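You operate a simulated robot arm through the tools that you are given. There is no shell and no other tool. Be economical: measure what you need, move in short steps, check, and stop when the job is done.

You run a simulated two-armed robot. Do the job below in one go: nothing can be reset, and whatever is moved stays where it is left.

## Task
Press the black tap button of the plain tank two times. Take the carton from the ledge and leave it on the red red-rimmed glass disc. Put the very long glass tee pipe with blue ends on the upper shelf of the yellow rack. Open the grille door. The order is free. Set down upright: carton.

It is judged by the outcome, as a careful person would: the job done as asked, and still so three seconds after it is handed in. It fails if anything else is knocked over, pushed out of place, dropped, spilled or broken.

## Robot
Two 7-joint arms with fingered hands on one trunk, on a base that drives. Base frame: it is fixed to the floor where the robot stands at the start and does not move with it; the origin is under the middle of the robot, x ahead of it, y to its left, z up; the surface under the hand at the start is at about z = 800. Lengths are in mm, angles in rad, forces in N, time in s.
The left shoulder is at the start at [26, 170, 1298], the right one opposite. With the tool pointing down near the work surface each hand reaches from about 100 to 700 mm from the robot's upright axis, wherever it stands, measured 20 degrees to its own side. Places, roughly: black tap button of the plain tank [600, 0, 1100]; carton [500, -250, 1000]; grille door [-9600, 4000, 500]; red-rimmed glass disc (13x13x2 cm) [800, 300, 800]; upper shelf of the yellow rack [-8400, 2500, 1000]; very long glass tee pipe with blue (30x11x7 cm) [-8000, 5900, 400]. Payload 4 kg a hand.
The TCP of each hand is the grasp point between the finger pads, 26 mm short of the fingertips. In the tool frame z runs along the fingers and y along their closing line. Largest opening 132 mm; the body of the gripper starts 73 mm behind the TCP. The gripper is a hand of 4 fingers: y runs from the thumb to the fingers, the wrist lies at [0, 0, -224] in the tool frame, and closing takes about 1.5 s.
Orientation is that of the tool frame in the base frame, as [roll, pitch, yaw] about the fixed x, y, z axes, in that order (R = Rz(yaw) Ry(pitch) Rx(roll)). With the fingers straight down and closing along the base's y, the tool's x points along the base's -x, its y along +y and its z along -z.

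## Interface
- The arms move only by the tool step_arm. It takes "left_deltas", "right_deltas" or both (then of equal length, played together; a hand with none holds still); each is one flat list of numbers, 6 for each row, row after row: the shift along the tool's x, y, z in mm, then the turn, a rotation vector about the tool's x, y, z in rad. In form: [x, y, z, wx, wy, wz, x, y, z, wx, wy, wz, ...]. A call has 1 to 12 rows; each row shifts and turns the commanded pose from where the row before left it, along the tool's axes as they then stand. "left_jaw" and "right_jaw" are, for a hand that has rows, the opening, from 0 (shut) to 1 (fully open), set as the call begins (left out, the last holds). A row lasts 0.2 s, in which the tool goes at most 50 mm and 0.15 rad; a call with a longer step from one row to the next is refused whole, and so is a gripper value outside its range. Where a pose cannot be reached the arm comes as near as it can. A force on the tool above 40 N (or 10 N above the force at the start of the call, whichever is more), or a blocked arm, ends the call early, and 0.2 s more pass. The fingers move at their own pace (about 45 mm/s each) and stop on an object; they squeeze with about 24 N. The grip force told is the motor's: it shows also when the fingers shut on nothing. Time passes only in rows, and 0.2 s behind the last, so rows that do not move let the fingers close. It gives the time, the measured TCP pose, the force on the tool (base axes), the opening and the grip force at its end, in the units of the frame above (readings bear some noise), with the torque about the TCP (base axes, N m) and any sound that the robot's microphone picked up, and new pictures: "show" is both (left out), scene, wrist or none (wrist: the cameras of the hands that moved).
- Cameras (640 x 400 px; columns grow to the right, rows downward): "scene" is now at [102.1, -6.8, 1477.2]; the picture's right is [0.08, -1.00, -0.00], its down [-0.59, -0.05, -0.81] and it looks along [0.80, 0.06, -0.59] (base axes); focal length 236 px, centre (320, 200). "left" rides on the left gripper at [-68, 2, -97] in its tool frame; the picture's right is [-0.03, -1.00, 0.00], its down [0.82, -0.02, -0.58] and it looks along [0.58, -0.02, 0.82] (tool axes); focal length 270 px, centre (320, 200). "right" rides on the right gripper at [68, 2, -97] in its tool frame; the picture's right is [-0.03, 1.00, 0.00], its down [-0.82, -0.02, -0.58] and it looks along [-0.58, -0.01, 0.82] (tool axes); focal length 270 px, centre (320, 200). There is no depth. A picture from a camera that has moved, and an enlarged one, comes with that camera's place and axes in the base frame and with its lens. The place of the scene camera against the robot may be out by one fixed shift of up to 18 mm in any direction.
- slide_trunk(by): slides the trunk up (or, below 0, down) by that many mm; the arms and the scene camera ride with it, the base frame stays. It gives what a move gives, with no picture.
- steer(legs): drives the robot by 1 to 6 legs, each [ahead, turn to the left] in mm and rad, along the robot's own axes; the way and the turn of a leg run together, so that a leg with both is an arc; at most 1500 mm and 3.142 rad a leg. The arms and the cameras ride along, it lands a little off, and it stops where it bumps. It gives what a move gives, and a new picture of the scene camera.
- grasp_type(shape, hand): the hand has 4 fingers and takes this shape, open, in about a second: jaw (thumb against the fingers, like two jaws); tri (thumb and two fingers); tip (a fingertip pinch); poke (one finger out to press); point (the index stretched); flat (the hand flat); cup (the hand cupped); fist (a fist). The gripper value then closes the fingers along that shape, each until it touches; the sizes above hold for jaw. It gives what a move gives, with no picture.
- pan_tilt(pan, tilt): turns the head with the scene camera to pan (to the left, within 1.501 rad either way) and tilt (down, from -0.506 to 1.204), counted from straight ahead of the robot. It gives what a move gives, and a new picture of the scene camera.
- close_up(camera, box): a new picture of the part [left, top, right, bottom] of that camera's present view, enlarged. No time passes.
- hand_in(): hands the job in; it is judged then, once.

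Go step by step. Nothing tells you exact positions but the pictures and the camera data: compare them with the known pose of the tool, close in by small moves and look again before you grip or let go. The budget is 165 turns and 260 pictures, counting those below and the enlarged ones. Unless the task says otherwise, let go and move clear before handing in, and close with one line.

The tools are called after "Request:" as a command line: name --argument value ..., lists and objects as JSON in quotes. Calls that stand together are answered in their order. step_arm: Moves the arms, as the interface text tells. Its arguments: {"type":"object","properties":{"left_deltas":{"type":"array","items":{"type":"number"}},"left_jaw":{"type":"number"},"right_deltas":{"type":"array","items":{"type":"number"}},"right_jaw":{"type":"number"},"show":{"type":"string","enum":["both","scene","wrist","none"]}},"required":[]} The other tools are called the same way: slide_trunk (by) slides the trunk up or down; grasp_type (shape, hand) gives the hand a shape; steer (legs) drives the base; pan_tilt (pan, tilt) turns the head that bears the scene camera; close_up (camera, box) takes an enlarged picture of a part of a camera's view; hand_in () hands the job in.

At the start:

```text
time_s: 0.0
left_ee_pos: [431.3, 189.8, 1341.9]
left_tool_rot: [3.141, -0.001, -3.139]
left_force: [0.1, -0.8, 0.2]
left_moment: [0.0, -0.01, -0.01]
left_opening: 131.8
left_finger_force: 0.0
left_shape: jaw
right_ee_pos: [442.2, -160.1, 1309.1]
right_tool_rot: [-3.141, 0.0, -3.141]
right_force: [-0.9, -0.3, -1.0]
right_moment: [-0.02, -0.02, 0.01]
right_opening: 132.0
right_finger_force: 0.1
right_shape: jaw
trunk travel left (down, up): [-525.0, 230.0]
robot x, y, heading: [-1.3, -1.5, 0.001]
head pan, tilt: [0.079, 0.63]
```

scene: 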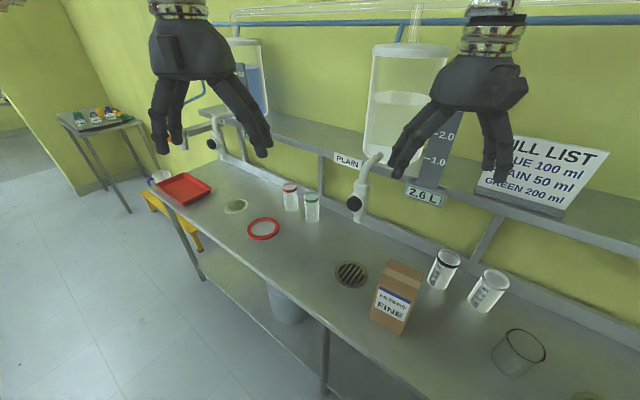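
right: 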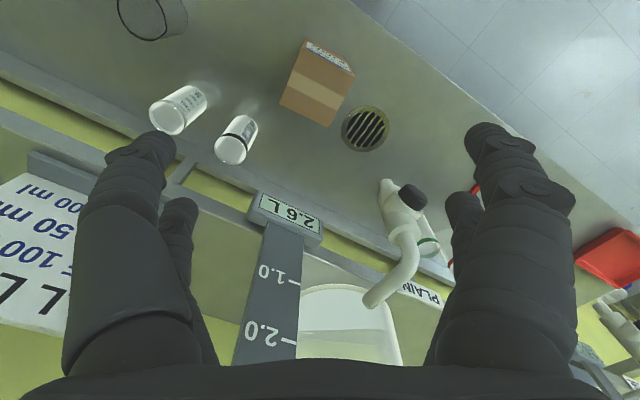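
left: 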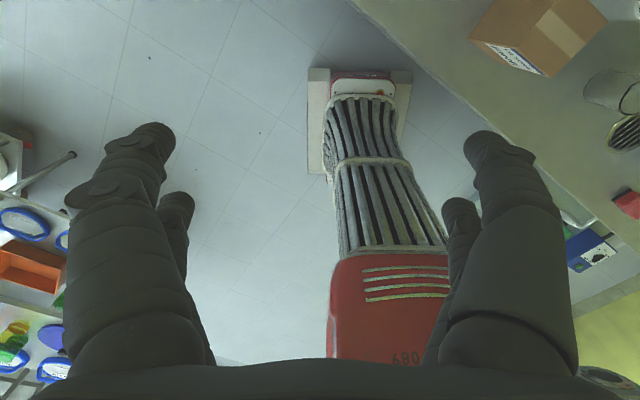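

The bench lies ahead, with the tap button at about [565, -52, 1131], the carton to the right and the red disc to the left. I'll look closer before moving anything.

Request:
close_up --camera "scene" --box '[300, 120, 500, 345]'

Request:
close_up --camera "right" --box '[260, 20, 460, 320]'

Request:
close_up --camera "scene" --box '[140, 120, 340, 260]'

```text
1.78 times, centred on (400, 232) of scene
camera zoom: at [102.1, -6.8, 1477.2], right [0.08, -1.0, 0.0], down [-0.59, -0.05, -0.81], along [0.8, 0.06, -0.59], focal length 419 px, centre (178, 142)
```

zoom: 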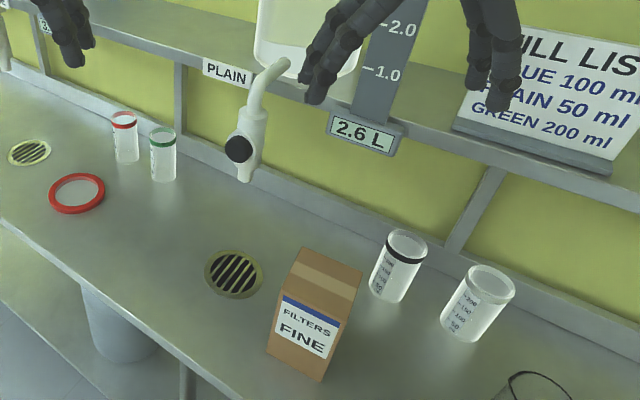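

```text
1.33 times, centred on (360, 170) of right
camera zoom: at [375.4, -157.9, 1405.8], right [0.02, 1.0, 0.0], down [0.82, -0.02, 0.58], along [0.58, -0.01, -0.82], focal length 360 px, centre (267, 240)
```

zoom: 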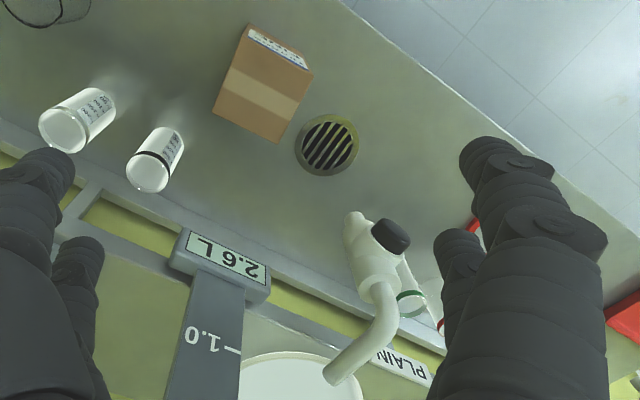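

```text
2.86 times, centred on (240, 190) of scene
camera zoom: at [102.1, -6.8, 1477.2], right [0.08, -1.0, 0.0], down [-0.59, -0.05, -0.81], along [0.8, 0.06, -0.59], focal length 673 px, centre (549, 229)
```

zoom: 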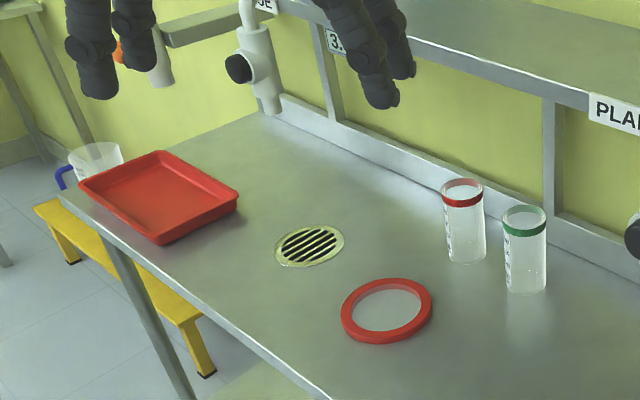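

The bench runs at about 33° to me, so the button has to be pushed along roughly [0.84, -0.54, 0]. I back off a little and turn to face it, to give the left hand room to poke.

Request:
steer --legs '[[-150, 0], [0, -0.5]]'

Request:
grasp_type --shape "poke" --hand "left"

```text
time_s: 3.0
left_ee_pos: [324.1, -43.5, 1340.9]
left_tool_rot: [-3.141, -0.003, 2.641]
left_force: [0.8, -0.6, 0.4]
left_moment: [0.0, 0.05, 0.0]
left_opening: 132.1
left_finger_force: 0.1
left_shape: jaw
right_ee_pos: [166.1, -355.3, 1308.5]
right_tool_rot: [-3.142, -0.001, 2.64]
right_force: [-0.4, -0.6, -0.6]
right_moment: [0.03, 0.03, 0.01]
right_opening: 131.8
right_finger_force: 0.0
right_shape: jaw
trunk travel left (down, up): [-525.0, 230.0]
robot x, y, heading: [-136.4, 20.9, -0.496]
head pan, tilt: [0.079, 0.63]
camera scene: at [-40.1, -35.7, 1477.1], right [-0.41, -0.91, 0.0], down [-0.54, 0.24, -0.81], along [0.74, -0.33, -0.59], focal length 236 px, centre (320, 200)
```

scene: 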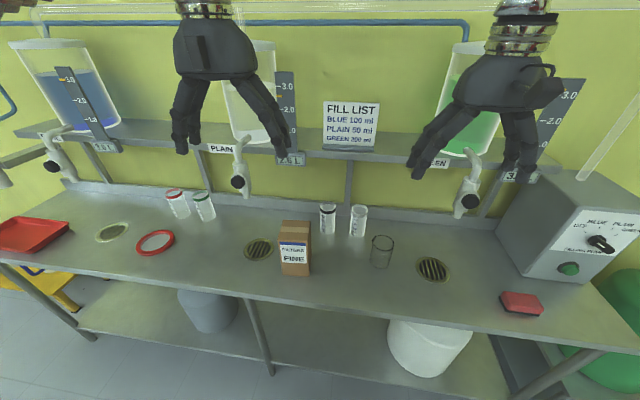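

```text
time_s: 3.9
left_ee_pos: [323.4, -40.0, 1341.9]
left_tool_rot: [-3.14, -0.002, 2.64]
left_force: [-0.5, 0.7, 0.4]
left_moment: [-0.02, 0.04, 0.01]
left_opening: 0.0
left_finger_force: 0.1
left_shape: poke
right_ee_pos: [165.3, -352.0, 1309.6]
right_tool_rot: [-3.14, 0.0, 2.64]
right_force: [-0.1, 0.5, -0.5]
right_moment: [-0.02, -0.02, 0.01]
right_opening: 132.1
right_finger_force: 0.1
right_shape: jaw
trunk travel left (down, up): [-525.0, 230.0]
robot x, y, heading: [-132.4, 22.2, -0.5]
head pan, tilt: [0.079, 0.63]
```

The button from this view still computes to about [565, -57, 1131]. I bring the left hand to a standoff with the finger pointing horizontally at it.

Request:
step_arm --left_deltas '[-4, 22, 42, 0, 0, 0, -4, 22, 42, 0, 0, 0, -4, 22, 42, 0, 0, 0, -4, 22, 42, 0, 0, 0, -4, 22, 42, 0, 0, 0]' --show "none"

Request:
step_arm --left_deltas '[0, 0, 0, 0, -0.143, 0, 0, 0, 0, 0, -0.143, 0, 0, 0, 0, 0, -0.143, 0, 0, 0, 0, 0, -0.143, 0, 0, 0, 0, 0, -0.143, 0, 0, 0, 0, 0, -0.143, 0, 0, 0, 0, 0, -0.143, 0, 0, 0, 0, 0, -0.143, 0, 0, 0, 0, 0, -0.143, 0, 0, 0, 0, 0, -0.142, 0, 0, 0, 0, 0, -0.142, 0, 0, 0, 0, 0.072, 0, 0]' --show "both"

```text
time_s: 5.1
left_ee_pos: [394.7, 44.5, 1129.3]
left_tool_rot: [-3.139, 0.0, 2.64]
left_force: [0.2, 0.9, -0.2]
left_moment: [-0.02, -0.01, 0.06]
left_opening: 0.0
left_finger_force: 0.2
left_shape: poke
right_ee_pos: [163.9, -354.7, 1310.2]
right_tool_rot: [-3.14, 0.0, 2.639]
right_force: [-0.4, 0.4, -0.2]
right_moment: [-0.03, 0.01, 0.01]
right_opening: 132.4
right_finger_force: 0.1
right_shape: jaw
trunk travel left (down, up): [-525.0, 230.0]
robot x, y, heading: [-133.8, 25.0, -0.499]
head pan, tilt: [0.079, 0.63]
```

```text
time_s: 7.7
left_ee_pos: [424.6, 32.8, 1126.1]
left_tool_rot: [2.379, 1.569, 1.808]
left_force: [-0.2, 0.1, -0.8]
left_moment: [0.02, 0.0, -0.03]
left_opening: 0.1
left_finger_force: 0.0
left_shape: poke
left hand out of reach, approached as far as the arm can: row 6, 7, 8
right_ee_pos: [165.2, -354.4, 1310.5]
right_tool_rot: [3.141, 0.001, 2.637]
right_force: [0.6, 0.1, -0.7]
right_moment: [0.01, 0.02, 0.0]
right_opening: 131.8
right_finger_force: 0.0
right_shape: jaw
trunk travel left (down, up): [-525.0, 230.0]
robot x, y, heading: [-133.1, 23.4, -0.497]
head pan, tilt: [0.079, 0.63]
camera scene: at [-41.1, -34.1, 1477.2], right [-0.41, -0.91, 0.0], down [-0.54, 0.24, -0.81], along [0.74, -0.33, -0.59], focal length 236 px, centre (320, 200)
camera left: at [345.0, 86.9, 1196.3], right [-0.54, -0.84, 0.03], down [-0.5, 0.29, -0.82], along [0.68, -0.45, -0.58], focal length 270 px, centre (320, 200)
```

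scene: 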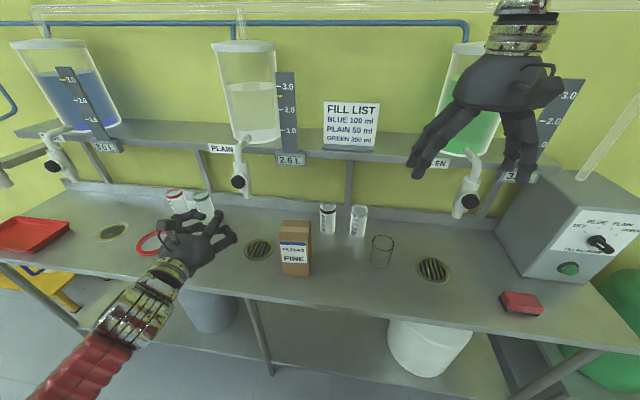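
left: 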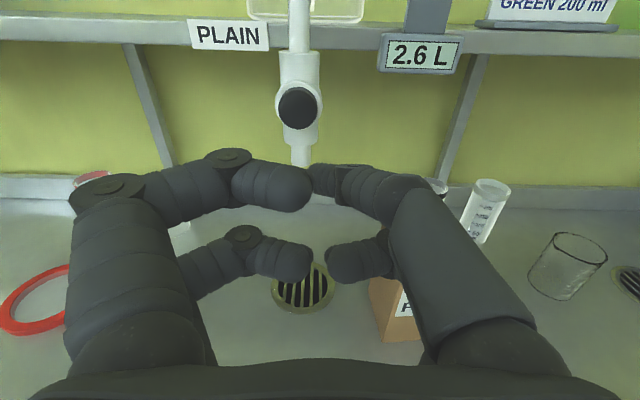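

The hand is horizontal and below the button line in view. I check the finger shape.

Request:
close_up --camera "scene" --box '[130, 120, 290, 290]'

Request:
close_up --camera "left" --box '[160, 20, 480, 300]'

```text
2.35 times, centred on (210, 205) of scene
camera zoom: at [-41.1, -34.1, 1477.2], right [-0.41, -0.91, 0.0], down [-0.54, 0.24, -0.81], along [0.74, -0.33, -0.59], focal length 554 px, centre (579, 188)
```

zoom: 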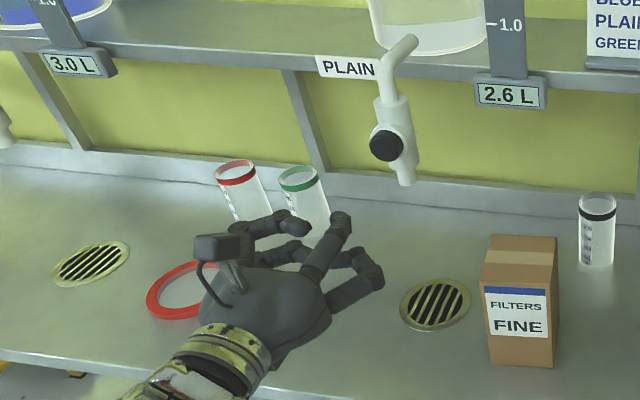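

```text
1.43 times, centred on (320, 160) of left
camera zoom: at [345.0, 86.9, 1196.3], right [-0.54, -0.84, 0.03], down [-0.5, 0.29, -0.82], along [0.68, -0.45, -0.58], focal length 386 px, centre (320, 257)
```

zoom: 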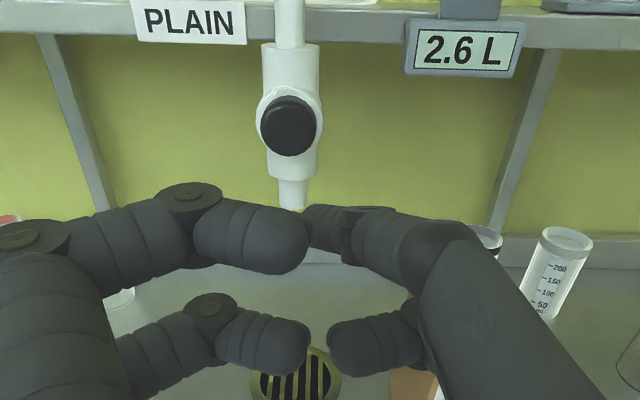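

The poke shape looks curled. I try "point" and look from the wrist camera.

Request:
grasp_type --shape "point" --hand "left"

Request:
close_up --camera "left" --box '[0, 0, 640, 400]'

Request:
close_up --camera "scene" --box '[130, 120, 290, 290]'

```text
time_s: 8.6
left_ee_pos: [424.8, 32.4, 1126.2]
left_tool_rot: [-2.447, 1.569, -3.021]
left_force: [-0.1, -0.2, -0.8]
left_moment: [0.0, 0.02, -0.03]
left_opening: 0.0
left_finger_force: 0.1
left_shape: point
right_ee_pos: [163.4, -354.7, 1310.6]
right_tool_rot: [3.141, 0.0, 2.64]
right_force: [-0.6, -0.6, -0.2]
right_moment: [0.01, 0.02, 0.02]
right_opening: 131.7
right_finger_force: 0.1
right_shape: jaw
trunk travel left (down, up): [-525.0, 230.0]
robot x, y, heading: [-135.2, 26.1, -0.494]
head pan, tilt: [0.079, 0.63]
```

```text
1.00 times, centred on (320, 200) of left (not enlarged: the box is as wide or as high as the picture)
camera zoom: at [344.4, 85.9, 1196.6], right [-0.54, -0.84, 0.03], down [-0.5, 0.3, -0.82], along [0.68, -0.45, -0.58], focal length 270 px, centre (320, 200)
```

zoom: 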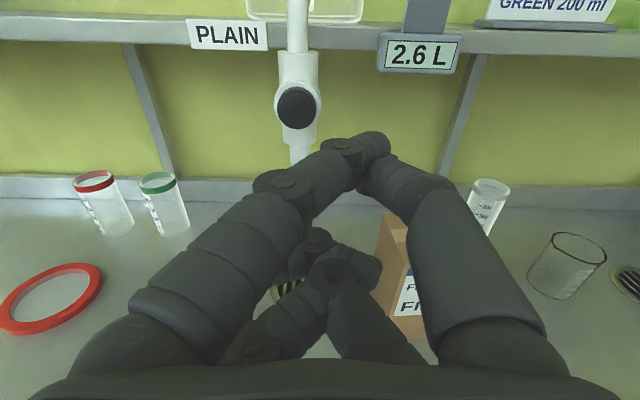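

```text
2.35 times, centred on (210, 205) of scene
camera zoom: at [-41.7, -35.0, 1477.2], right [-0.41, -0.91, 0.0], down [-0.54, 0.24, -0.81], along [0.74, -0.33, -0.59], focal length 554 px, centre (579, 188)
```

zoom: 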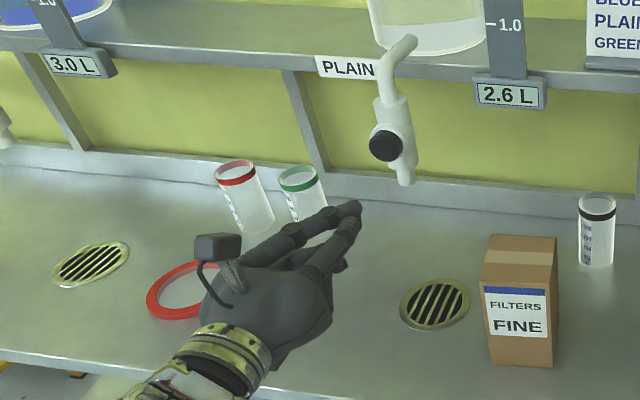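

With "point" the index tip sits at about [428, -3, 1145]. I shift it left and down onto the button's line and come closer.

Request:
step_arm --left_deltas '[10, 20, 20, 0, 0, 0, 10, 20, 20, 0, 0, 0, 0, 0, 20, 0, 0, 0]' --show "both"

Request:
close_up --camera "left" --box '[200, 0, 480, 230]'

Request:
close_up --camera "scene" --box '[170, 120, 290, 240]'

```text
time_s: 9.4
left_ee_pos: [497.3, 30.8, 1106.9]
left_tool_rot: [-2.965, 1.571, 2.748]
left_force: [-1.0, -0.1, -0.3]
left_moment: [-0.01, 0.03, 0.02]
left_opening: 0.0
left_finger_force: 0.0
left_shape: point
right_ee_pos: [163.0, -355.7, 1308.7]
right_tool_rot: [-3.141, -0.003, 2.64]
right_force: [0.7, 0.1, 0.0]
right_moment: [0.01, 0.0, 0.0]
right_opening: 131.8
right_finger_force: 0.1
right_shape: jaw
trunk travel left (down, up): [-525.0, 230.0]
robot x, y, heading: [-132.9, 21.8, -0.495]
head pan, tilt: [0.079, 0.63]
camera scene: at [-41.2, -36.0, 1477.1], right [-0.41, -0.91, 0.0], down [-0.54, 0.24, -0.81], along [0.74, -0.33, -0.59], focal length 236 px, centre (320, 200)
camera left: at [416.2, 85.0, 1176.7], right [-0.54, -0.84, 0.03], down [-0.5, 0.3, -0.82], along [0.68, -0.45, -0.58], focal length 270 px, centre (320, 200)
```

scene: 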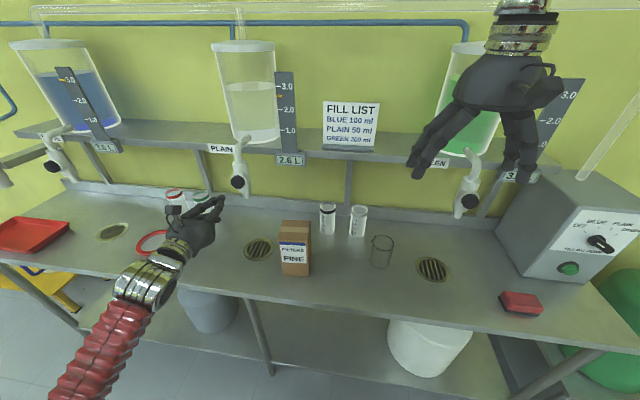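
left: 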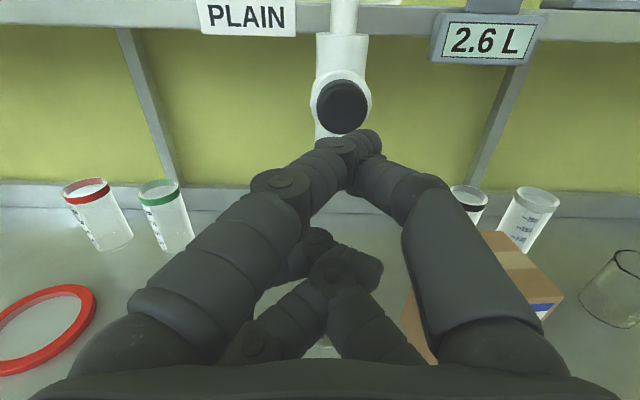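

```text
1.74 times, centred on (340, 115) of left
camera zoom: at [416.2, 85.0, 1176.7], right [-0.54, -0.84, 0.03], down [-0.5, 0.3, -0.82], along [0.68, -0.45, -0.58], focal length 470 px, centre (285, 348)
```

zoom: 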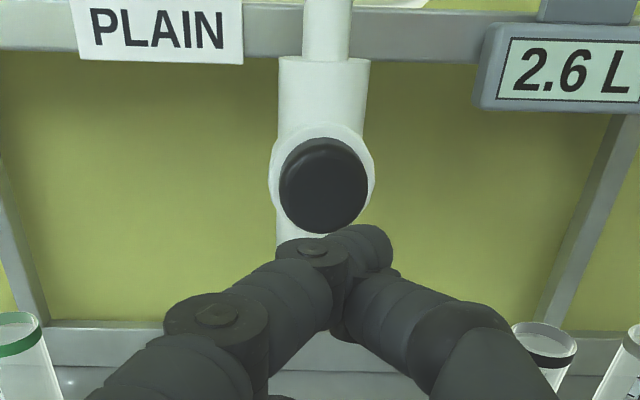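

```text
3.33 times, centred on (230, 180) of scene
camera zoom: at [-41.2, -36.0, 1477.1], right [-0.41, -0.91, 0.0], down [-0.54, 0.24, -0.81], along [0.74, -0.33, -0.59], focal length 786 px, centre (620, 267)
```

zoom: 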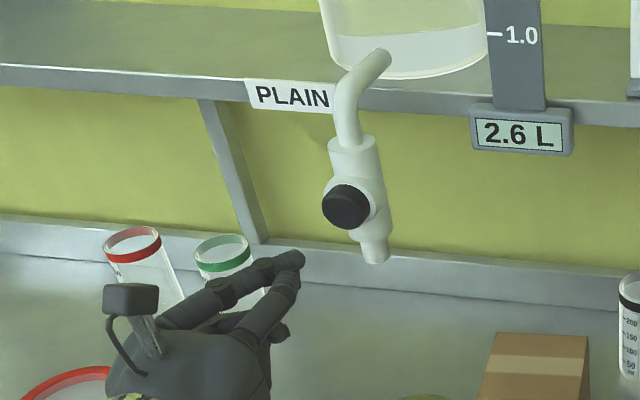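

The button solves to [580, -41, 1118] with the tip about 100 mm short and 17 mm high. I close most of the gap.

Request:
step_arm --left_deltas '[9, 3, 20, 0, 0, 0, 8, 2, 20, 0, 0, 0, 0, 0, 20, 0, 0, 0]' --show "wrist"

Request:
close_up --camera "scene" --box '[170, 120, 290, 240]'

```text
time_s: 10.2
left_ee_pos: [549.2, 2.0, 1089.8]
left_tool_rot: [-3.135, 1.569, 2.577]
left_force: [0.4, 0.9, 0.4]
left_moment: [-0.04, 0.01, -0.02]
left_opening: 0.0
left_finger_force: 0.0
left_shape: point
right_ee_pos: [164.4, -355.6, 1309.2]
right_tool_rot: [-3.142, -0.001, 2.638]
right_force: [0.3, 0.0, 0.0]
right_moment: [-0.01, 0.02, 0.0]
right_opening: 132.2
right_finger_force: 0.0
right_shape: jaw
trunk travel left (down, up): [-525.0, 230.0]
robot x, y, heading: [-132.5, 20.8, -0.498]
head pan, tilt: [0.079, 0.63]
camera left: at [468.7, 57.0, 1159.3], right [-0.54, -0.84, 0.03], down [-0.5, 0.3, -0.82], along [0.68, -0.45, -0.58], focal length 270 px, centre (320, 200)
```

left: 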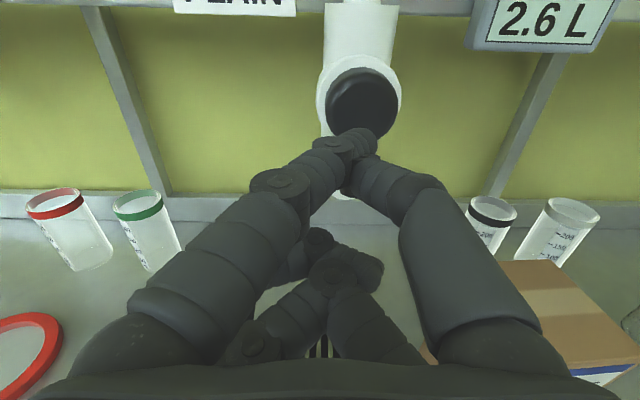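

```text
3.33 times, centred on (230, 180) of scene
camera zoom: at [-41.1, -35.9, 1477.1], right [-0.41, -0.91, 0.0], down [-0.54, 0.24, -0.81], along [0.74, -0.33, -0.59], focal length 786 px, centre (620, 267)
```

zoom: 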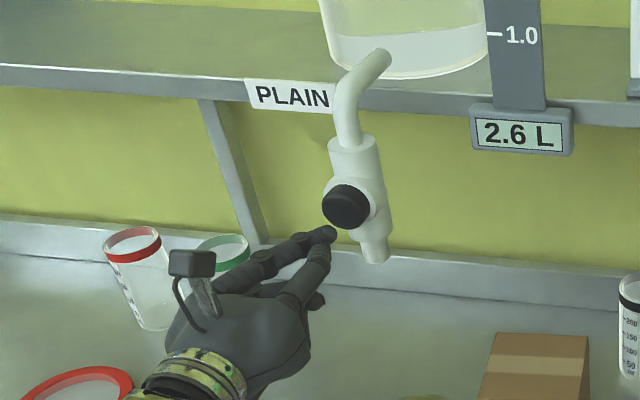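

Aligned; about 30 mm to go. I advance in small rows until I feel or hear the press.

Request:
step_arm --left_deltas '[0, 0, 10, 0, 0, 0, 0, 0, 5, 0, 0, 0, 0, 0, 5, 0, 0, 0, 0, 0, 4, 0, 0, 0, 0, 0, 4, 0, 0, 0]' --show "wrist"

```text
time_s: 11.4
left_ee_pos: [571.1, -6.5, 1089.7]
left_tool_rot: [-1.957, 1.569, -2.53]
left_force: [-19.3, 21.5, -6.2]
left_moment: [-0.3, -0.42, -0.35]
left_opening: 0.1
left_finger_force: 0.1
left_shape: point
right_ee_pos: [162.5, -352.1, 1311.0]
right_tool_rot: [-3.14, 0.005, 2.64]
right_force: [-0.1, 0.4, 0.1]
right_moment: [-0.02, -0.01, -0.01]
right_opening: 131.8
right_finger_force: 0.1
right_shape: jaw
trunk travel left (down, up): [-525.0, 230.0]
robot x, y, heading: [-133.3, 23.3, -0.497]
head pan, tilt: [0.079, 0.63]
heard: click
camera left: at [490.9, 47.1, 1159.9], right [-0.54, -0.84, 0.03], down [-0.5, 0.29, -0.82], along [0.68, -0.45, -0.58], focal length 270 px, centre (320, 200)
```

left: 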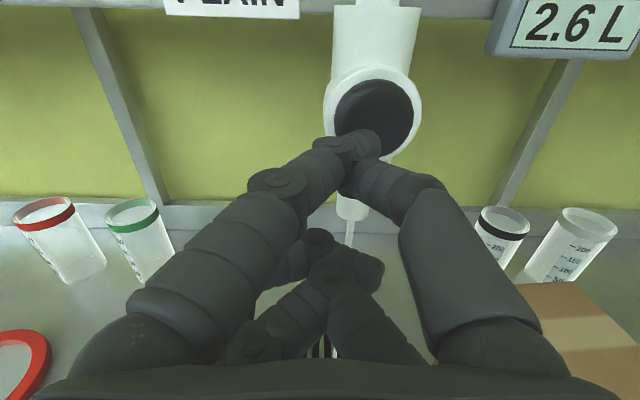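

Click heard and water runs to the drain. I back off and let it finish before the second press.

Request:
step_arm --left_deltas '[0, 0, -10, 0, 0, 0, 0, 0, -10, 0, 0, 0, 0, 0, -8, 0, 0, 0, 0, 0, 0, 0, 0, 0, 0, 0, 0, 0, 0, 0, 0, 0, 0, 0, 0, 0, 0, 0, 0, 0, 0, 0, 0, 0, 0, 0, 0, 0]' --show "both"

```text
time_s: 13.2
left_ee_pos: [549.7, 5.2, 1090.2]
left_tool_rot: [-2.6, 1.569, 3.109]
left_force: [0.8, 0.4, -0.6]
left_moment: [0.0, -0.01, 0.0]
left_opening: 0.0
left_finger_force: 0.1
left_shape: point
right_ee_pos: [163.6, -354.7, 1310.1]
right_tool_rot: [-3.141, 0.001, 2.639]
right_force: [0.3, 0.8, 0.3]
right_moment: [-0.02, 0.02, -0.05]
right_opening: 131.7
right_finger_force: 0.0
right_shape: jaw
trunk travel left (down, up): [-525.0, 230.0]
robot x, y, heading: [-137.3, 22.3, -0.495]
head pan, tilt: [0.079, 0.63]
camera scene: at [-41.7, -35.1, 1477.2], right [-0.41, -0.91, 0.0], down [-0.54, 0.24, -0.81], along [0.74, -0.33, -0.59], focal length 236 px, centre (320, 200)
camera left: at [469.8, 58.6, 1160.0], right [-0.54, -0.84, 0.03], down [-0.5, 0.3, -0.82], along [0.68, -0.46, -0.58], focal length 270 px, centre (320, 200)
```

scene: 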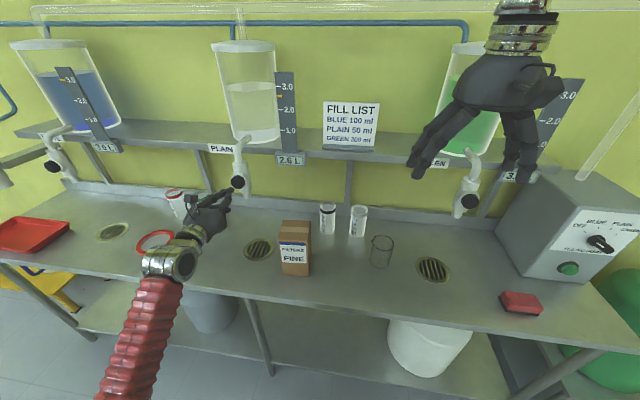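
left: 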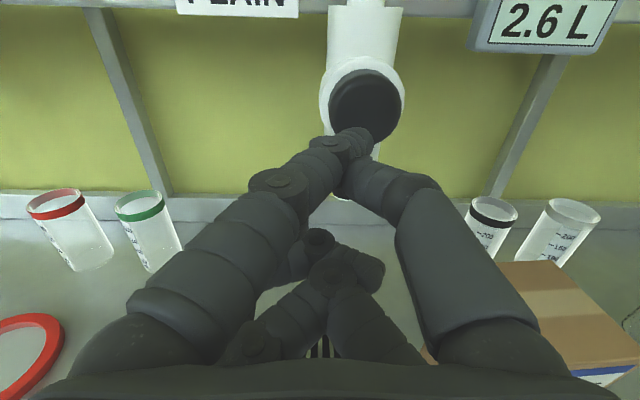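

The flow has stopped and the button is out again. I press it the second time and withdraw.

Request:
step_arm --left_deltas '[0, 0, 10, 0, 0, 0, 0, 0, 5, 0, 0, 0, 0, 0, 5, 0, 0, 0, 0, 0, 4, 0, 0, 0, 0, 0, 4, 0, 0, 0]' --show "wrist"

```text
time_s: 14.4
left_ee_pos: [571.5, -8.0, 1090.0]
left_tool_rot: [-1.055, 1.569, -1.626]
left_force: [-20.1, 23.9, -5.5]
left_moment: [-0.39, -0.43, -0.3]
left_opening: 0.0
left_finger_force: 0.0
left_shape: point
right_ee_pos: [160.3, -350.9, 1310.7]
right_tool_rot: [-3.139, 0.005, 2.64]
right_force: [-0.9, 0.7, -0.6]
right_moment: [0.01, 0.0, -0.05]
right_opening: 131.7
right_finger_force: 0.1
right_shape: jaw
trunk travel left (down, up): [-525.0, 230.0]
robot x, y, heading: [-134.9, 22.6, -0.494]
head pan, tilt: [0.079, 0.63]
heard: click
camera left: at [490.8, 47.6, 1160.2], right [-0.54, -0.84, 0.03], down [-0.5, 0.29, -0.82], along [0.68, -0.45, -0.58], focal length 270 px, centre (320, 200)
```

left: 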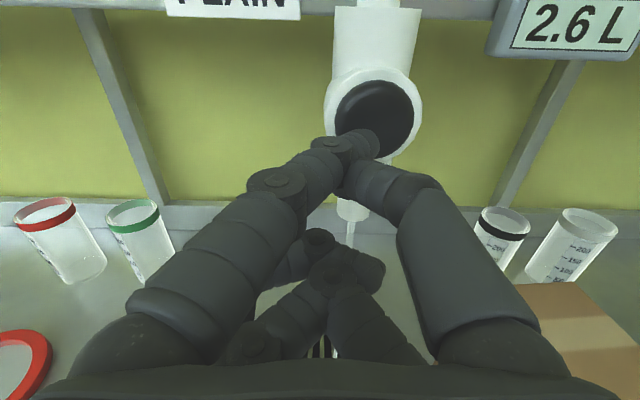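

Second click. I withdraw the left hand, point it down again and lift it out of the way.

Request:
step_arm --left_deltas '[0, 0, -15, 0, 0, 0, 0, 0, -40, 0, 0, 0, 0, 0, -45, 0, 0, 0, 0, 0, -45, 0, 0, 0, 0, 0, -20, 0, 0, 0]' --show "none"

Request:
step_arm --left_deltas '[0, 0, 0, 0, 0.143, 0, 0, 0, 0, 0, 0.143, 0, 0, 0, 0, 0, 0.143, 0, 0, 0, 0, 0, 0.143, 0, 0, 0, 0, 0, 0.143, 0, 0, 0, 0, 0, 0.143, 0, 0, 0, 0, 0, 0.143, 0, 0, 0, 0, 0, 0.143, 0, 0, 0, 0, 0, 0.143, 0, 0, 0, 0, 0, 0.142, 0, 0, 0, 0, 0, 0.142, 0]' --show "none"

Request:
step_arm --left_deltas '[0, 0, -45, 0, 0, 0, 0, 0, -45, 0, 0, 0, 0, 0, -45, 0, 0, 0, 0, 0, -45, 0, 0, 0, 0, 0, -45, 0, 0, 0]' --show "both"

Request:
grasp_type --shape "jaw" --hand "left"

Request:
close_up --camera "scene" --box '[240, 190, 400, 290]'

Request:
close_up --camera "right" --box '[0, 0, 640, 400]'

```text
time_s: 15.6
left_ee_pos: [434.8, 77.8, 1090.7]
left_tool_rot: [-2.689, 1.569, 3.024]
left_force: [0.1, -0.1, -0.1]
left_moment: [0.01, -0.01, 0.0]
left_opening: 0.0
left_finger_force: 0.0
left_shape: point
right_ee_pos: [164.5, -354.3, 1309.3]
right_tool_rot: [3.14, 0.0, 2.64]
right_force: [0.1, -0.5, 0.8]
right_moment: [0.01, -0.02, 0.0]
right_opening: 132.2
right_finger_force: 0.1
right_shape: jaw
trunk travel left (down, up): [-525.0, 230.0]
robot x, y, heading: [-131.6, 22.4, -0.498]
head pan, tilt: [0.079, 0.63]
```

```text
time_s: 18.0
left_ee_pos: [435.7, 78.5, 1088.8]
left_tool_rot: [-3.14, -0.006, 2.572]
left_force: [-1.0, -0.7, -0.4]
left_moment: [-0.01, 0.03, 0.02]
left_opening: 0.0
left_finger_force: 0.1
left_shape: point
right_ee_pos: [165.2, -354.7, 1310.0]
right_tool_rot: [3.142, 0.0, 2.639]
right_force: [0.2, -0.5, 0.6]
right_moment: [0.0, 0.02, -0.02]
right_opening: 132.1
right_finger_force: 0.1
right_shape: jaw
trunk travel left (down, up): [-525.0, 230.0]
robot x, y, heading: [-133.6, 22.3, -0.497]
head pan, tilt: [0.079, 0.63]
```

```text
time_s: 19.2
left_ee_pos: [432.2, 75.6, 1314.3]
left_tool_rot: [-3.141, -0.003, 2.568]
left_force: [-0.3, -0.9, 0.1]
left_moment: [-0.02, 0.01, 0.0]
left_opening: 0.2
left_finger_force: 0.0
left_shape: point
right_ee_pos: [163.0, -355.7, 1309.6]
right_tool_rot: [-3.142, -0.001, 2.64]
right_force: [-0.4, -1.4, -0.6]
right_moment: [-0.02, -0.04, 0.01]
right_opening: 132.0
right_finger_force: 0.1
right_shape: jaw
trunk travel left (down, up): [-525.0, 230.0]
robot x, y, heading: [-130.9, 23.4, -0.495]
head pan, tilt: [0.079, 0.63]
camera scene: at [-42.7, -35.6, 1477.3], right [-0.41, -0.91, 0.0], down [-0.54, 0.24, -0.81], along [0.74, -0.33, -0.59], focal length 236 px, centre (320, 200)
camera left: at [491.3, 41.1, 1413.1], right [-0.52, -0.85, 0.0], down [-0.7, 0.42, 0.58], along [-0.49, 0.3, -0.82], focal length 270 px, centre (320, 200)
```

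scene: 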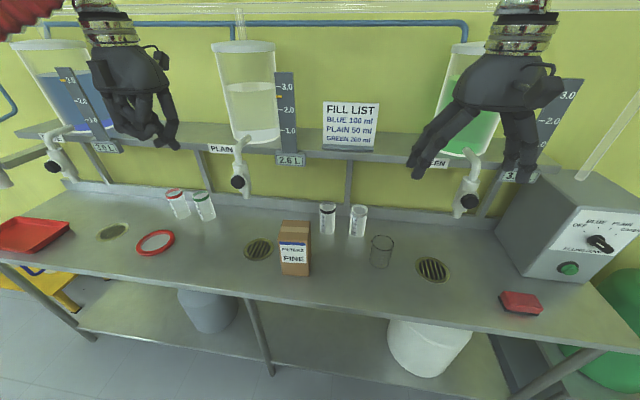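
left: 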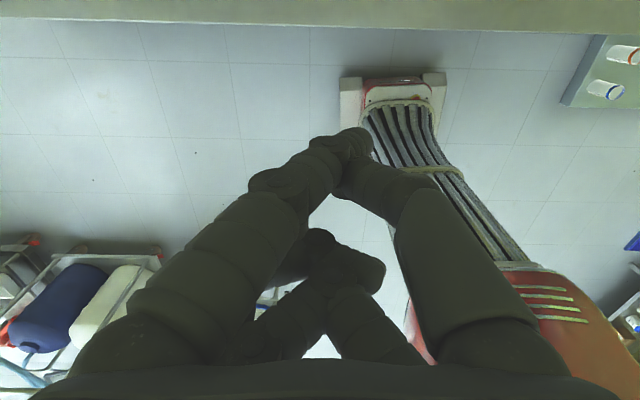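

```text
time_s: 20.1
left_ee_pos: [433.9, 76.3, 1315.0]
left_tool_rot: [3.141, -0.003, 2.569]
left_force: [0.0, -0.2, 0.4]
left_moment: [0.01, 0.0, -0.01]
left_opening: 132.0
left_finger_force: 0.1
left_shape: jaw
right_ee_pos: [163.9, -353.4, 1309.6]
right_tool_rot: [-3.141, 0.0, 2.637]
right_force: [0.1, -0.1, -0.1]
right_moment: [0.02, 0.0, -0.03]
right_opening: 131.8
right_finger_force: 0.1
right_shape: jaw
trunk travel left (down, up): [-525.0, 230.0]
robot x, y, heading: [-133.2, 22.3, -0.496]
head pan, tilt: [0.079, 0.63]
```

```text
4.00 times, centred on (320, 240) of scene
camera zoom: at [-41.7, -35.3, 1477.2], right [-0.41, -0.91, 0.0], down [-0.54, 0.24, -0.81], along [0.74, -0.33, -0.59], focal length 943 px, centre (320, 40)
```

zoom: 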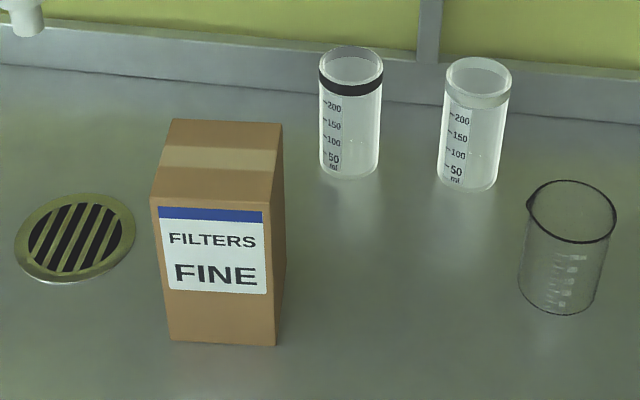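

```text
1.00 times, centred on (320, 200) of right (not enlarged: the box is as wide or as high as the picture)
camera zoom: at [104.8, -320.2, 1406.9], right [0.5, 0.86, 0.0], down [0.71, -0.41, 0.58], along [0.5, -0.29, -0.82], focal length 270 px, centre (320, 200)
```

zoom: 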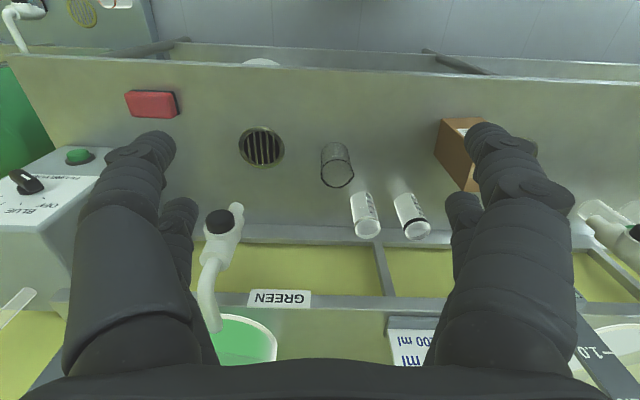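

Both presses are done. The carton is about 88×88×172 mm, centred at [474, -166], top at z≈972, and the "2.6 L" plate behind it is close. The right hand's camera faces me, so it suits better; I turn back to heading 0 for it.

Request:
steer --legs '[[0, 0.497]]'

Request:
close_up --camera "right" --box '[0, 0, 640, 400]'

```text
time_s: 22.0
left_ee_pos: [336.5, 341.7, 1314.7]
left_tool_rot: [3.141, -0.003, 3.067]
left_force: [-0.1, 0.0, 0.7]
left_moment: [0.01, -0.02, 0.0]
left_opening: 131.7
left_finger_force: 0.0
left_shape: jaw
right_ee_pos: [308.4, -166.2, 1310.6]
right_tool_rot: [3.141, 0.0, 3.139]
right_force: [0.4, 0.4, 0.5]
right_moment: [0.02, 0.04, 0.01]
right_opening: 132.1
right_finger_force: 0.0
right_shape: jaw
trunk travel left (down, up): [-525.0, 230.0]
robot x, y, heading: [-135.3, -6.6, 0.006]
head pan, tilt: [0.079, 0.63]
camera scene: at [-33.5, -11.0, 1477.2], right [0.08, -1.0, 0.0], down [-0.59, -0.05, -0.81], along [0.8, 0.07, -0.59], focal length 236 px, centre (320, 200)
```

scene: 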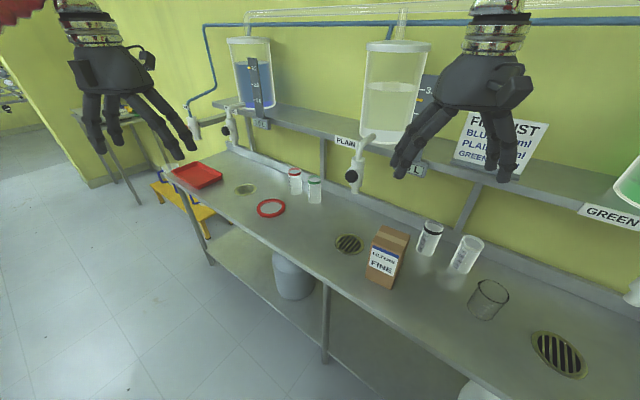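

```text
1.00 times, centred on (320, 200) of right (not enlarged: the box is as wide or as high as the picture)
camera zoom: at [238.6, -164.0, 1406.8], right [0.03, 1.0, 0.0], down [0.82, -0.02, 0.58], along [0.58, -0.02, -0.82], focal length 270 px, centre (320, 200)
```

zoom: 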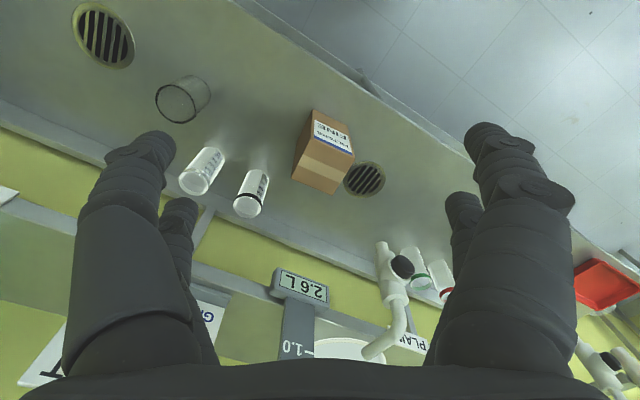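

Carton is where computed. I move the right hand over it, turn it to the carton's angle and come down to just above.

Request:
step_arm --right_deltas '[-40, 0, 0, 0, 0, 0, -40, 0, 0, 0, 0, 0, -40, 0, 0, 0, 0, 0, -40, 0, 0, 0, 0, 0, 0, 0, 40, 0, 0, 0.1175, 0, 0, 40, 0, 0, 0.1175, 0, 0, 40, 0, 0, 0.1175, 0, 0, 40, 0, 0, 0.1175]' --right_jaw 1

```text
time_s: 22.4
left_ee_pos: [340.5, 352.1, 1315.3]
left_tool_rot: [3.141, -0.004, 3.073]
left_force: [0.7, -0.8, 0.3]
left_moment: [0.03, 0.04, 0.01]
left_opening: 131.8
left_finger_force: 0.0
left_shape: jaw
right_ee_pos: [331.7, -158.6, 1307.3]
right_tool_rot: [3.141, -0.01, 3.134]
right_force: [-0.1, -0.8, 0.1]
right_moment: [0.05, 0.07, 0.04]
right_opening: 132.2
right_finger_force: 0.0
right_shape: jaw
trunk travel left (down, up): [-525.0, 230.0]
robot x, y, heading: [-140.4, -3.4, -0.001]
head pan, tilt: [0.079, 0.63]
stopped in row 1 (right hand): the arm was blocked; the commanded pose is now the measured one
camera scene: at [-30.4, -12.1, 1476.9], right [0.08, -1.0, 0.0], down [-0.59, -0.05, -0.81], along [0.8, 0.06, -0.59], focal length 236 px, centre (320, 200)
camera right: at [264.0, -156.2, 1404.3], right [0.03, 1.0, 0.0], down [0.82, -0.03, 0.57], along [0.57, -0.02, -0.82], focal length 270 px, centre (320, 200)
```

scene: 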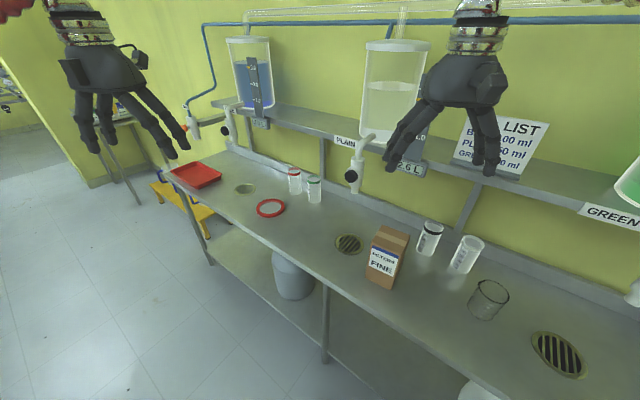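
right: 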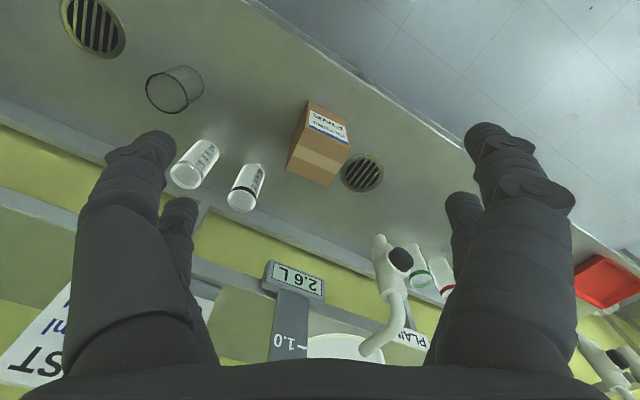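

The arm reported a block with no force — likely it couldn't follow fast from its folded pose. I retry with gentler steps.

Request:
step_arm --right_deltas '[-10, 0, 15, 0, 0, 0, -15, 0, 20, 0, 0, 0, -20, 0, 20, 0, 0, 0, -20, 0, 20, 0, 0, 0]' --show "none"

```text
time_s: 23.4
left_ee_pos: [338.8, 350.2, 1315.5]
left_tool_rot: [-3.139, -0.002, 3.069]
left_force: [0.3, -0.8, -0.2]
left_moment: [0.01, -0.02, 0.02]
left_opening: 132.0
left_finger_force: 0.0
left_shape: jaw
right_ee_pos: [390.7, -165.3, 1232.1]
right_tool_rot: [3.138, -0.003, 3.134]
right_force: [0.8, 0.1, -0.5]
right_moment: [-0.01, 0.0, 0.02]
right_opening: 132.2
right_finger_force: 0.1
right_shape: jaw
right hand out of reach, approached as far as the arm can: row 4
trunk travel left (down, up): [-525.0, 230.0]
robot x, y, heading: [-137.9, -3.9, 0.001]
head pan, tilt: [0.079, 0.63]
```

Reach is tight at this height; it should improve lower down, so I go down and forward together.

Request:
step_arm --right_deltas '[0, 0, 25, 0, 0, 0, 0, 0, 25, 0, 0, 0.1, -10, 0, 20, 0, 0, 0.1, -15, 0, 20, 0, 0, 0.1]' --show "none"

```text
time_s: 24.4
left_ee_pos: [337.0, 351.5, 1315.1]
left_tool_rot: [-3.139, -0.002, 3.069]
left_force: [-0.5, 0.4, -0.3]
left_moment: [0.0, -0.02, -0.02]
left_opening: 132.0
left_finger_force: 0.1
left_shape: jaw
right_ee_pos: [405.7, -178.2, 1143.6]
right_tool_rot: [-3.141, -0.004, 2.833]
right_force: [0.2, -0.1, 0.4]
right_moment: [-0.02, 0.0, -0.03]
right_opening: 132.3
right_finger_force: 0.1
right_shape: jaw
right hand out of reach, approached as far as the arm can: row 3, 4
trunk travel left (down, up): [-525.0, 230.0]
robot x, y, heading: [-135.0, -2.3, -0.001]
head pan, tilt: [0.079, 0.63]
```

The wrist bend is the limit up high. I raise the trunk 120 mm and roll 60 mm ahead so the downward reach improves.

Request:
slide_trunk --by 120

Request:
steer --legs '[[60, 0]]'

Request:
close_up --camera "right" --box '[0, 0, 640, 400]'

```text
time_s: 25.9
left_ee_pos: [337.6, 352.6, 1435.4]
left_tool_rot: [-3.14, -0.002, 3.07]
left_force: [-0.6, 0.6, -0.1]
left_moment: [0.03, 0.05, 0.0]
left_opening: 131.9
left_finger_force: 0.0
left_shape: jaw
right_ee_pos: [402.3, -178.6, 1271.8]
right_tool_rot: [3.135, 0.011, 2.834]
right_force: [0.3, 0.5, 0.3]
right_moment: [-0.02, 0.01, 0.02]
right_opening: 132.0
right_finger_force: 0.1
right_shape: jaw
trunk travel left (down, up): [-645.0, 110.0]
robot x, y, heading: [-136.7, -4.3, 0.004]
head pan, tilt: [0.079, 0.63]
```

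```text
time_s: 26.9
left_ee_pos: [392.2, 352.0, 1437.9]
left_tool_rot: [-3.14, 0.005, 3.073]
left_force: [-0.4, 0.1, 0.3]
left_moment: [-0.01, -0.02, -0.01]
left_opening: 131.8
left_finger_force: 0.0
left_shape: jaw
right_ee_pos: [457.3, -177.8, 1276.1]
right_tool_rot: [3.131, 0.017, 2.836]
right_force: [-0.9, -0.1, -0.3]
right_moment: [-0.02, 0.01, 0.01]
right_opening: 131.9
right_finger_force: 0.1
right_shape: jaw
trunk travel left (down, up): [-645.0, 110.0]
robot x, y, heading: [-70.9, -6.2, 0.003]
head pan, tilt: [0.079, 0.63]
camera scene: at [13.4, -10.6, 1598.0], right [0.08, -1.0, 0.0], down [-0.58, -0.05, -0.81], along [0.81, 0.06, -0.59], focal length 236 px, centre (320, 200)
```

scene: 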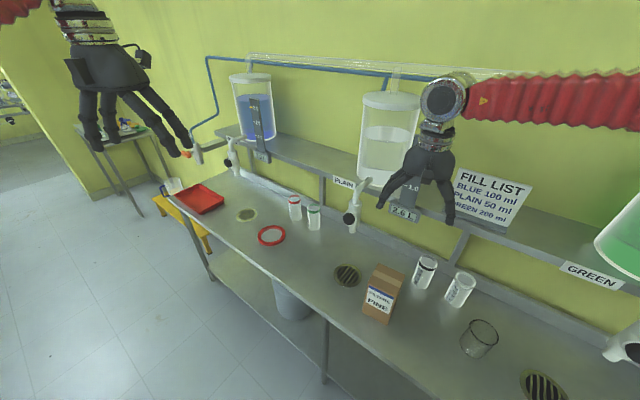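

```text
1.00 times, centred on (320, 200) of right (not enlarged: the box is as wide or as high as the picture)
camera zoom: at [391.6, -155.1, 1372.0], right [0.33, 0.95, 0.01], down [0.76, -0.27, 0.59], along [0.56, -0.19, -0.81], focal length 270 px, centre (320, 200)
```

zoom: 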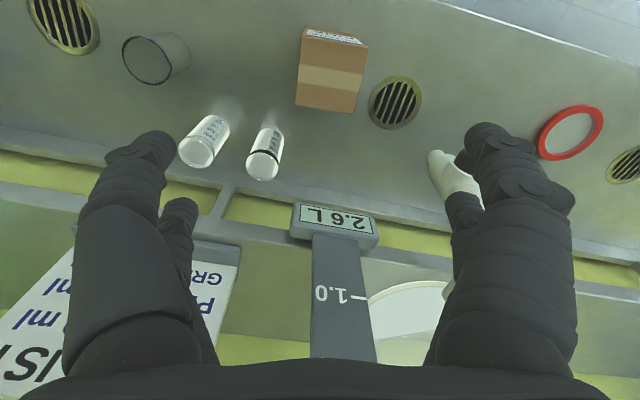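

The carton top centre re-measures at [471, -164] and its angle at about -0.46. I descend above it with the last correction.

Request:
step_arm --right_deltas '[-3, 4, 25, 0, 0, 0.04, -3, 4, 35, 0, 0, 0.04, -3, 4, 40, 0, 0, 0.04, -2, 4, 40, 0, 0, 0.03, 0, 0, 40, 0, 0, 0]'

```text
time_s: 28.1
left_ee_pos: [399.1, 351.0, 1435.5]
left_tool_rot: [-3.141, -0.003, 3.072]
left_force: [0.1, 0.0, -0.3]
left_moment: [-0.01, 0.03, -0.02]
left_opening: 132.0
left_finger_force: 0.0
left_shape: jaw
right_ee_pos: [435.0, -216.9, 1124.8]
right_tool_rot: [3.13, 0.013, 2.685]
right_force: [0.1, 0.3, -0.6]
right_moment: [-0.02, 0.0, 0.04]
right_opening: 132.0
right_finger_force: 0.0
right_shape: jaw
right hand out of reach, approached as far as the arm can: row 1, 2, 3, 4, 5
trunk travel left (down, up): [-645.0, 110.0]
robot x, y, heading: [-75.2, -3.8, 0.004]
head pan, tilt: [0.079, 0.63]
camera scene: at [22.5, -11.0, 1597.4], right [0.08, -1.0, 0.0], down [-0.59, -0.05, -0.81], along [0.8, 0.06, -0.59], focal length 236 px, centre (320, 200)
camera right: at [373.0, -185.4, 1220.9], right [0.46, 0.89, 0.01], down [0.71, -0.38, 0.59], along [0.52, -0.26, -0.81], focal length 270 px, centre (320, 200)
```

scene: 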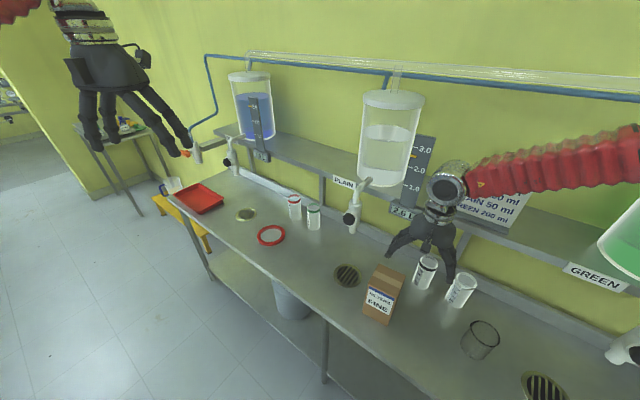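
right: 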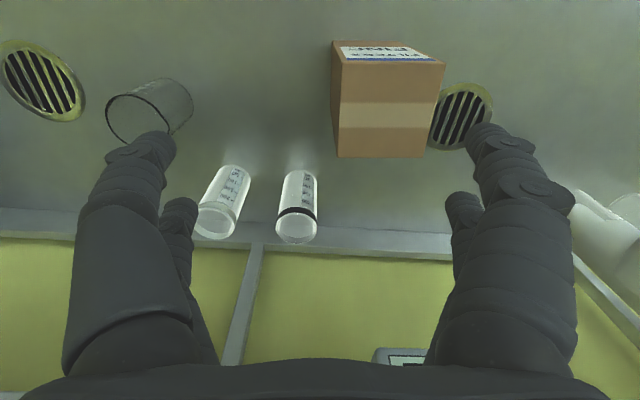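

The right arm is caught in an awkward elbow pose with the outward yaw. I lift and straighten it, then reposition the robot square to the bench so the carton lies in its comfortable zone.

Request:
step_arm --right_deltas '[5, 0, -36, 0, 0, -0.05, 10, 0, -36, 0, 0, -0.08, 18, 0, -36, 0, 0, -0.08, 20, 0, -36, 0, 0, -0.08, 20, 0, -36, 0, 0, -0.08, 18, 0, -36, 0, 0, -0.08]' --show "none"

Request:
steer --legs '[[0, 0.89], [285, 0], [0, -1.35]]'

```text
time_s: 29.5
left_ee_pos: [395.6, 351.7, 1437.1]
left_tool_rot: [-3.14, 0.002, 3.073]
left_force: [-0.4, -0.2, 0.3]
left_moment: [0.01, 0.02, 0.01]
left_opening: 131.9
left_finger_force: 0.1
left_shape: jaw
right_ee_pos: [339.4, -197.1, 1339.7]
right_tool_rot: [3.139, 0.017, 3.136]
right_force: [-0.5, -0.6, 0.3]
right_moment: [0.01, 0.01, 0.01]
right_opening: 131.8
right_finger_force: 0.0
right_shape: jaw
trunk travel left (down, up): [-645.0, 110.0]
robot x, y, heading: [-72.1, -5.5, 0.003]
head pan, tilt: [0.079, 0.63]
```

```text
time_s: 31.8
left_ee_pos: [61.5, 574.0, 1437.6]
left_tool_rot: [-3.14, 0.001, -2.519]
left_force: [0.3, -0.2, 0.7]
left_moment: [-0.01, -0.03, 0.0]
left_opening: 132.0
left_finger_force: 0.1
left_shape: jaw
right_ee_pos: [372.1, 116.2, 1339.7]
right_tool_rot: [3.137, 0.015, -2.452]
right_force: [0.6, 0.6, 0.1]
right_moment: [-0.05, -0.02, -0.02]
right_opening: 132.3
right_finger_force: 0.1
right_shape: jaw
trunk travel left (down, up): [-645.0, 110.0]
robot x, y, heading: [-48.0, -31.7, 0.716]
head pan, tilt: [0.079, 0.63]
stopped in leg 1: the robot was blocked; the commanded pose is now the measured one
camera scene: at [15.7, 26.3, 1597.5], right [0.71, -0.7, 0.0], down [-0.41, -0.42, -0.81], along [0.57, 0.58, -0.59], focal length 236 px, centre (320, 200)
```

scene: 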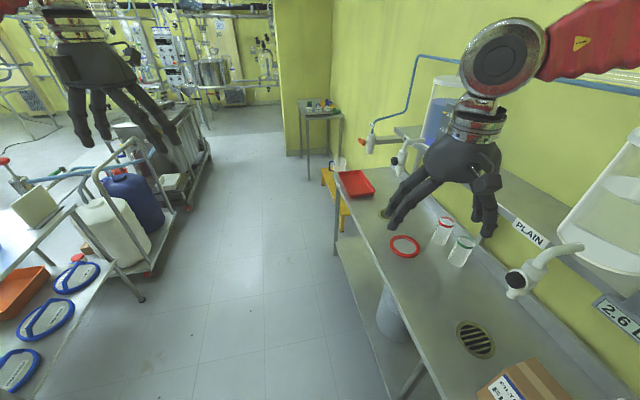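

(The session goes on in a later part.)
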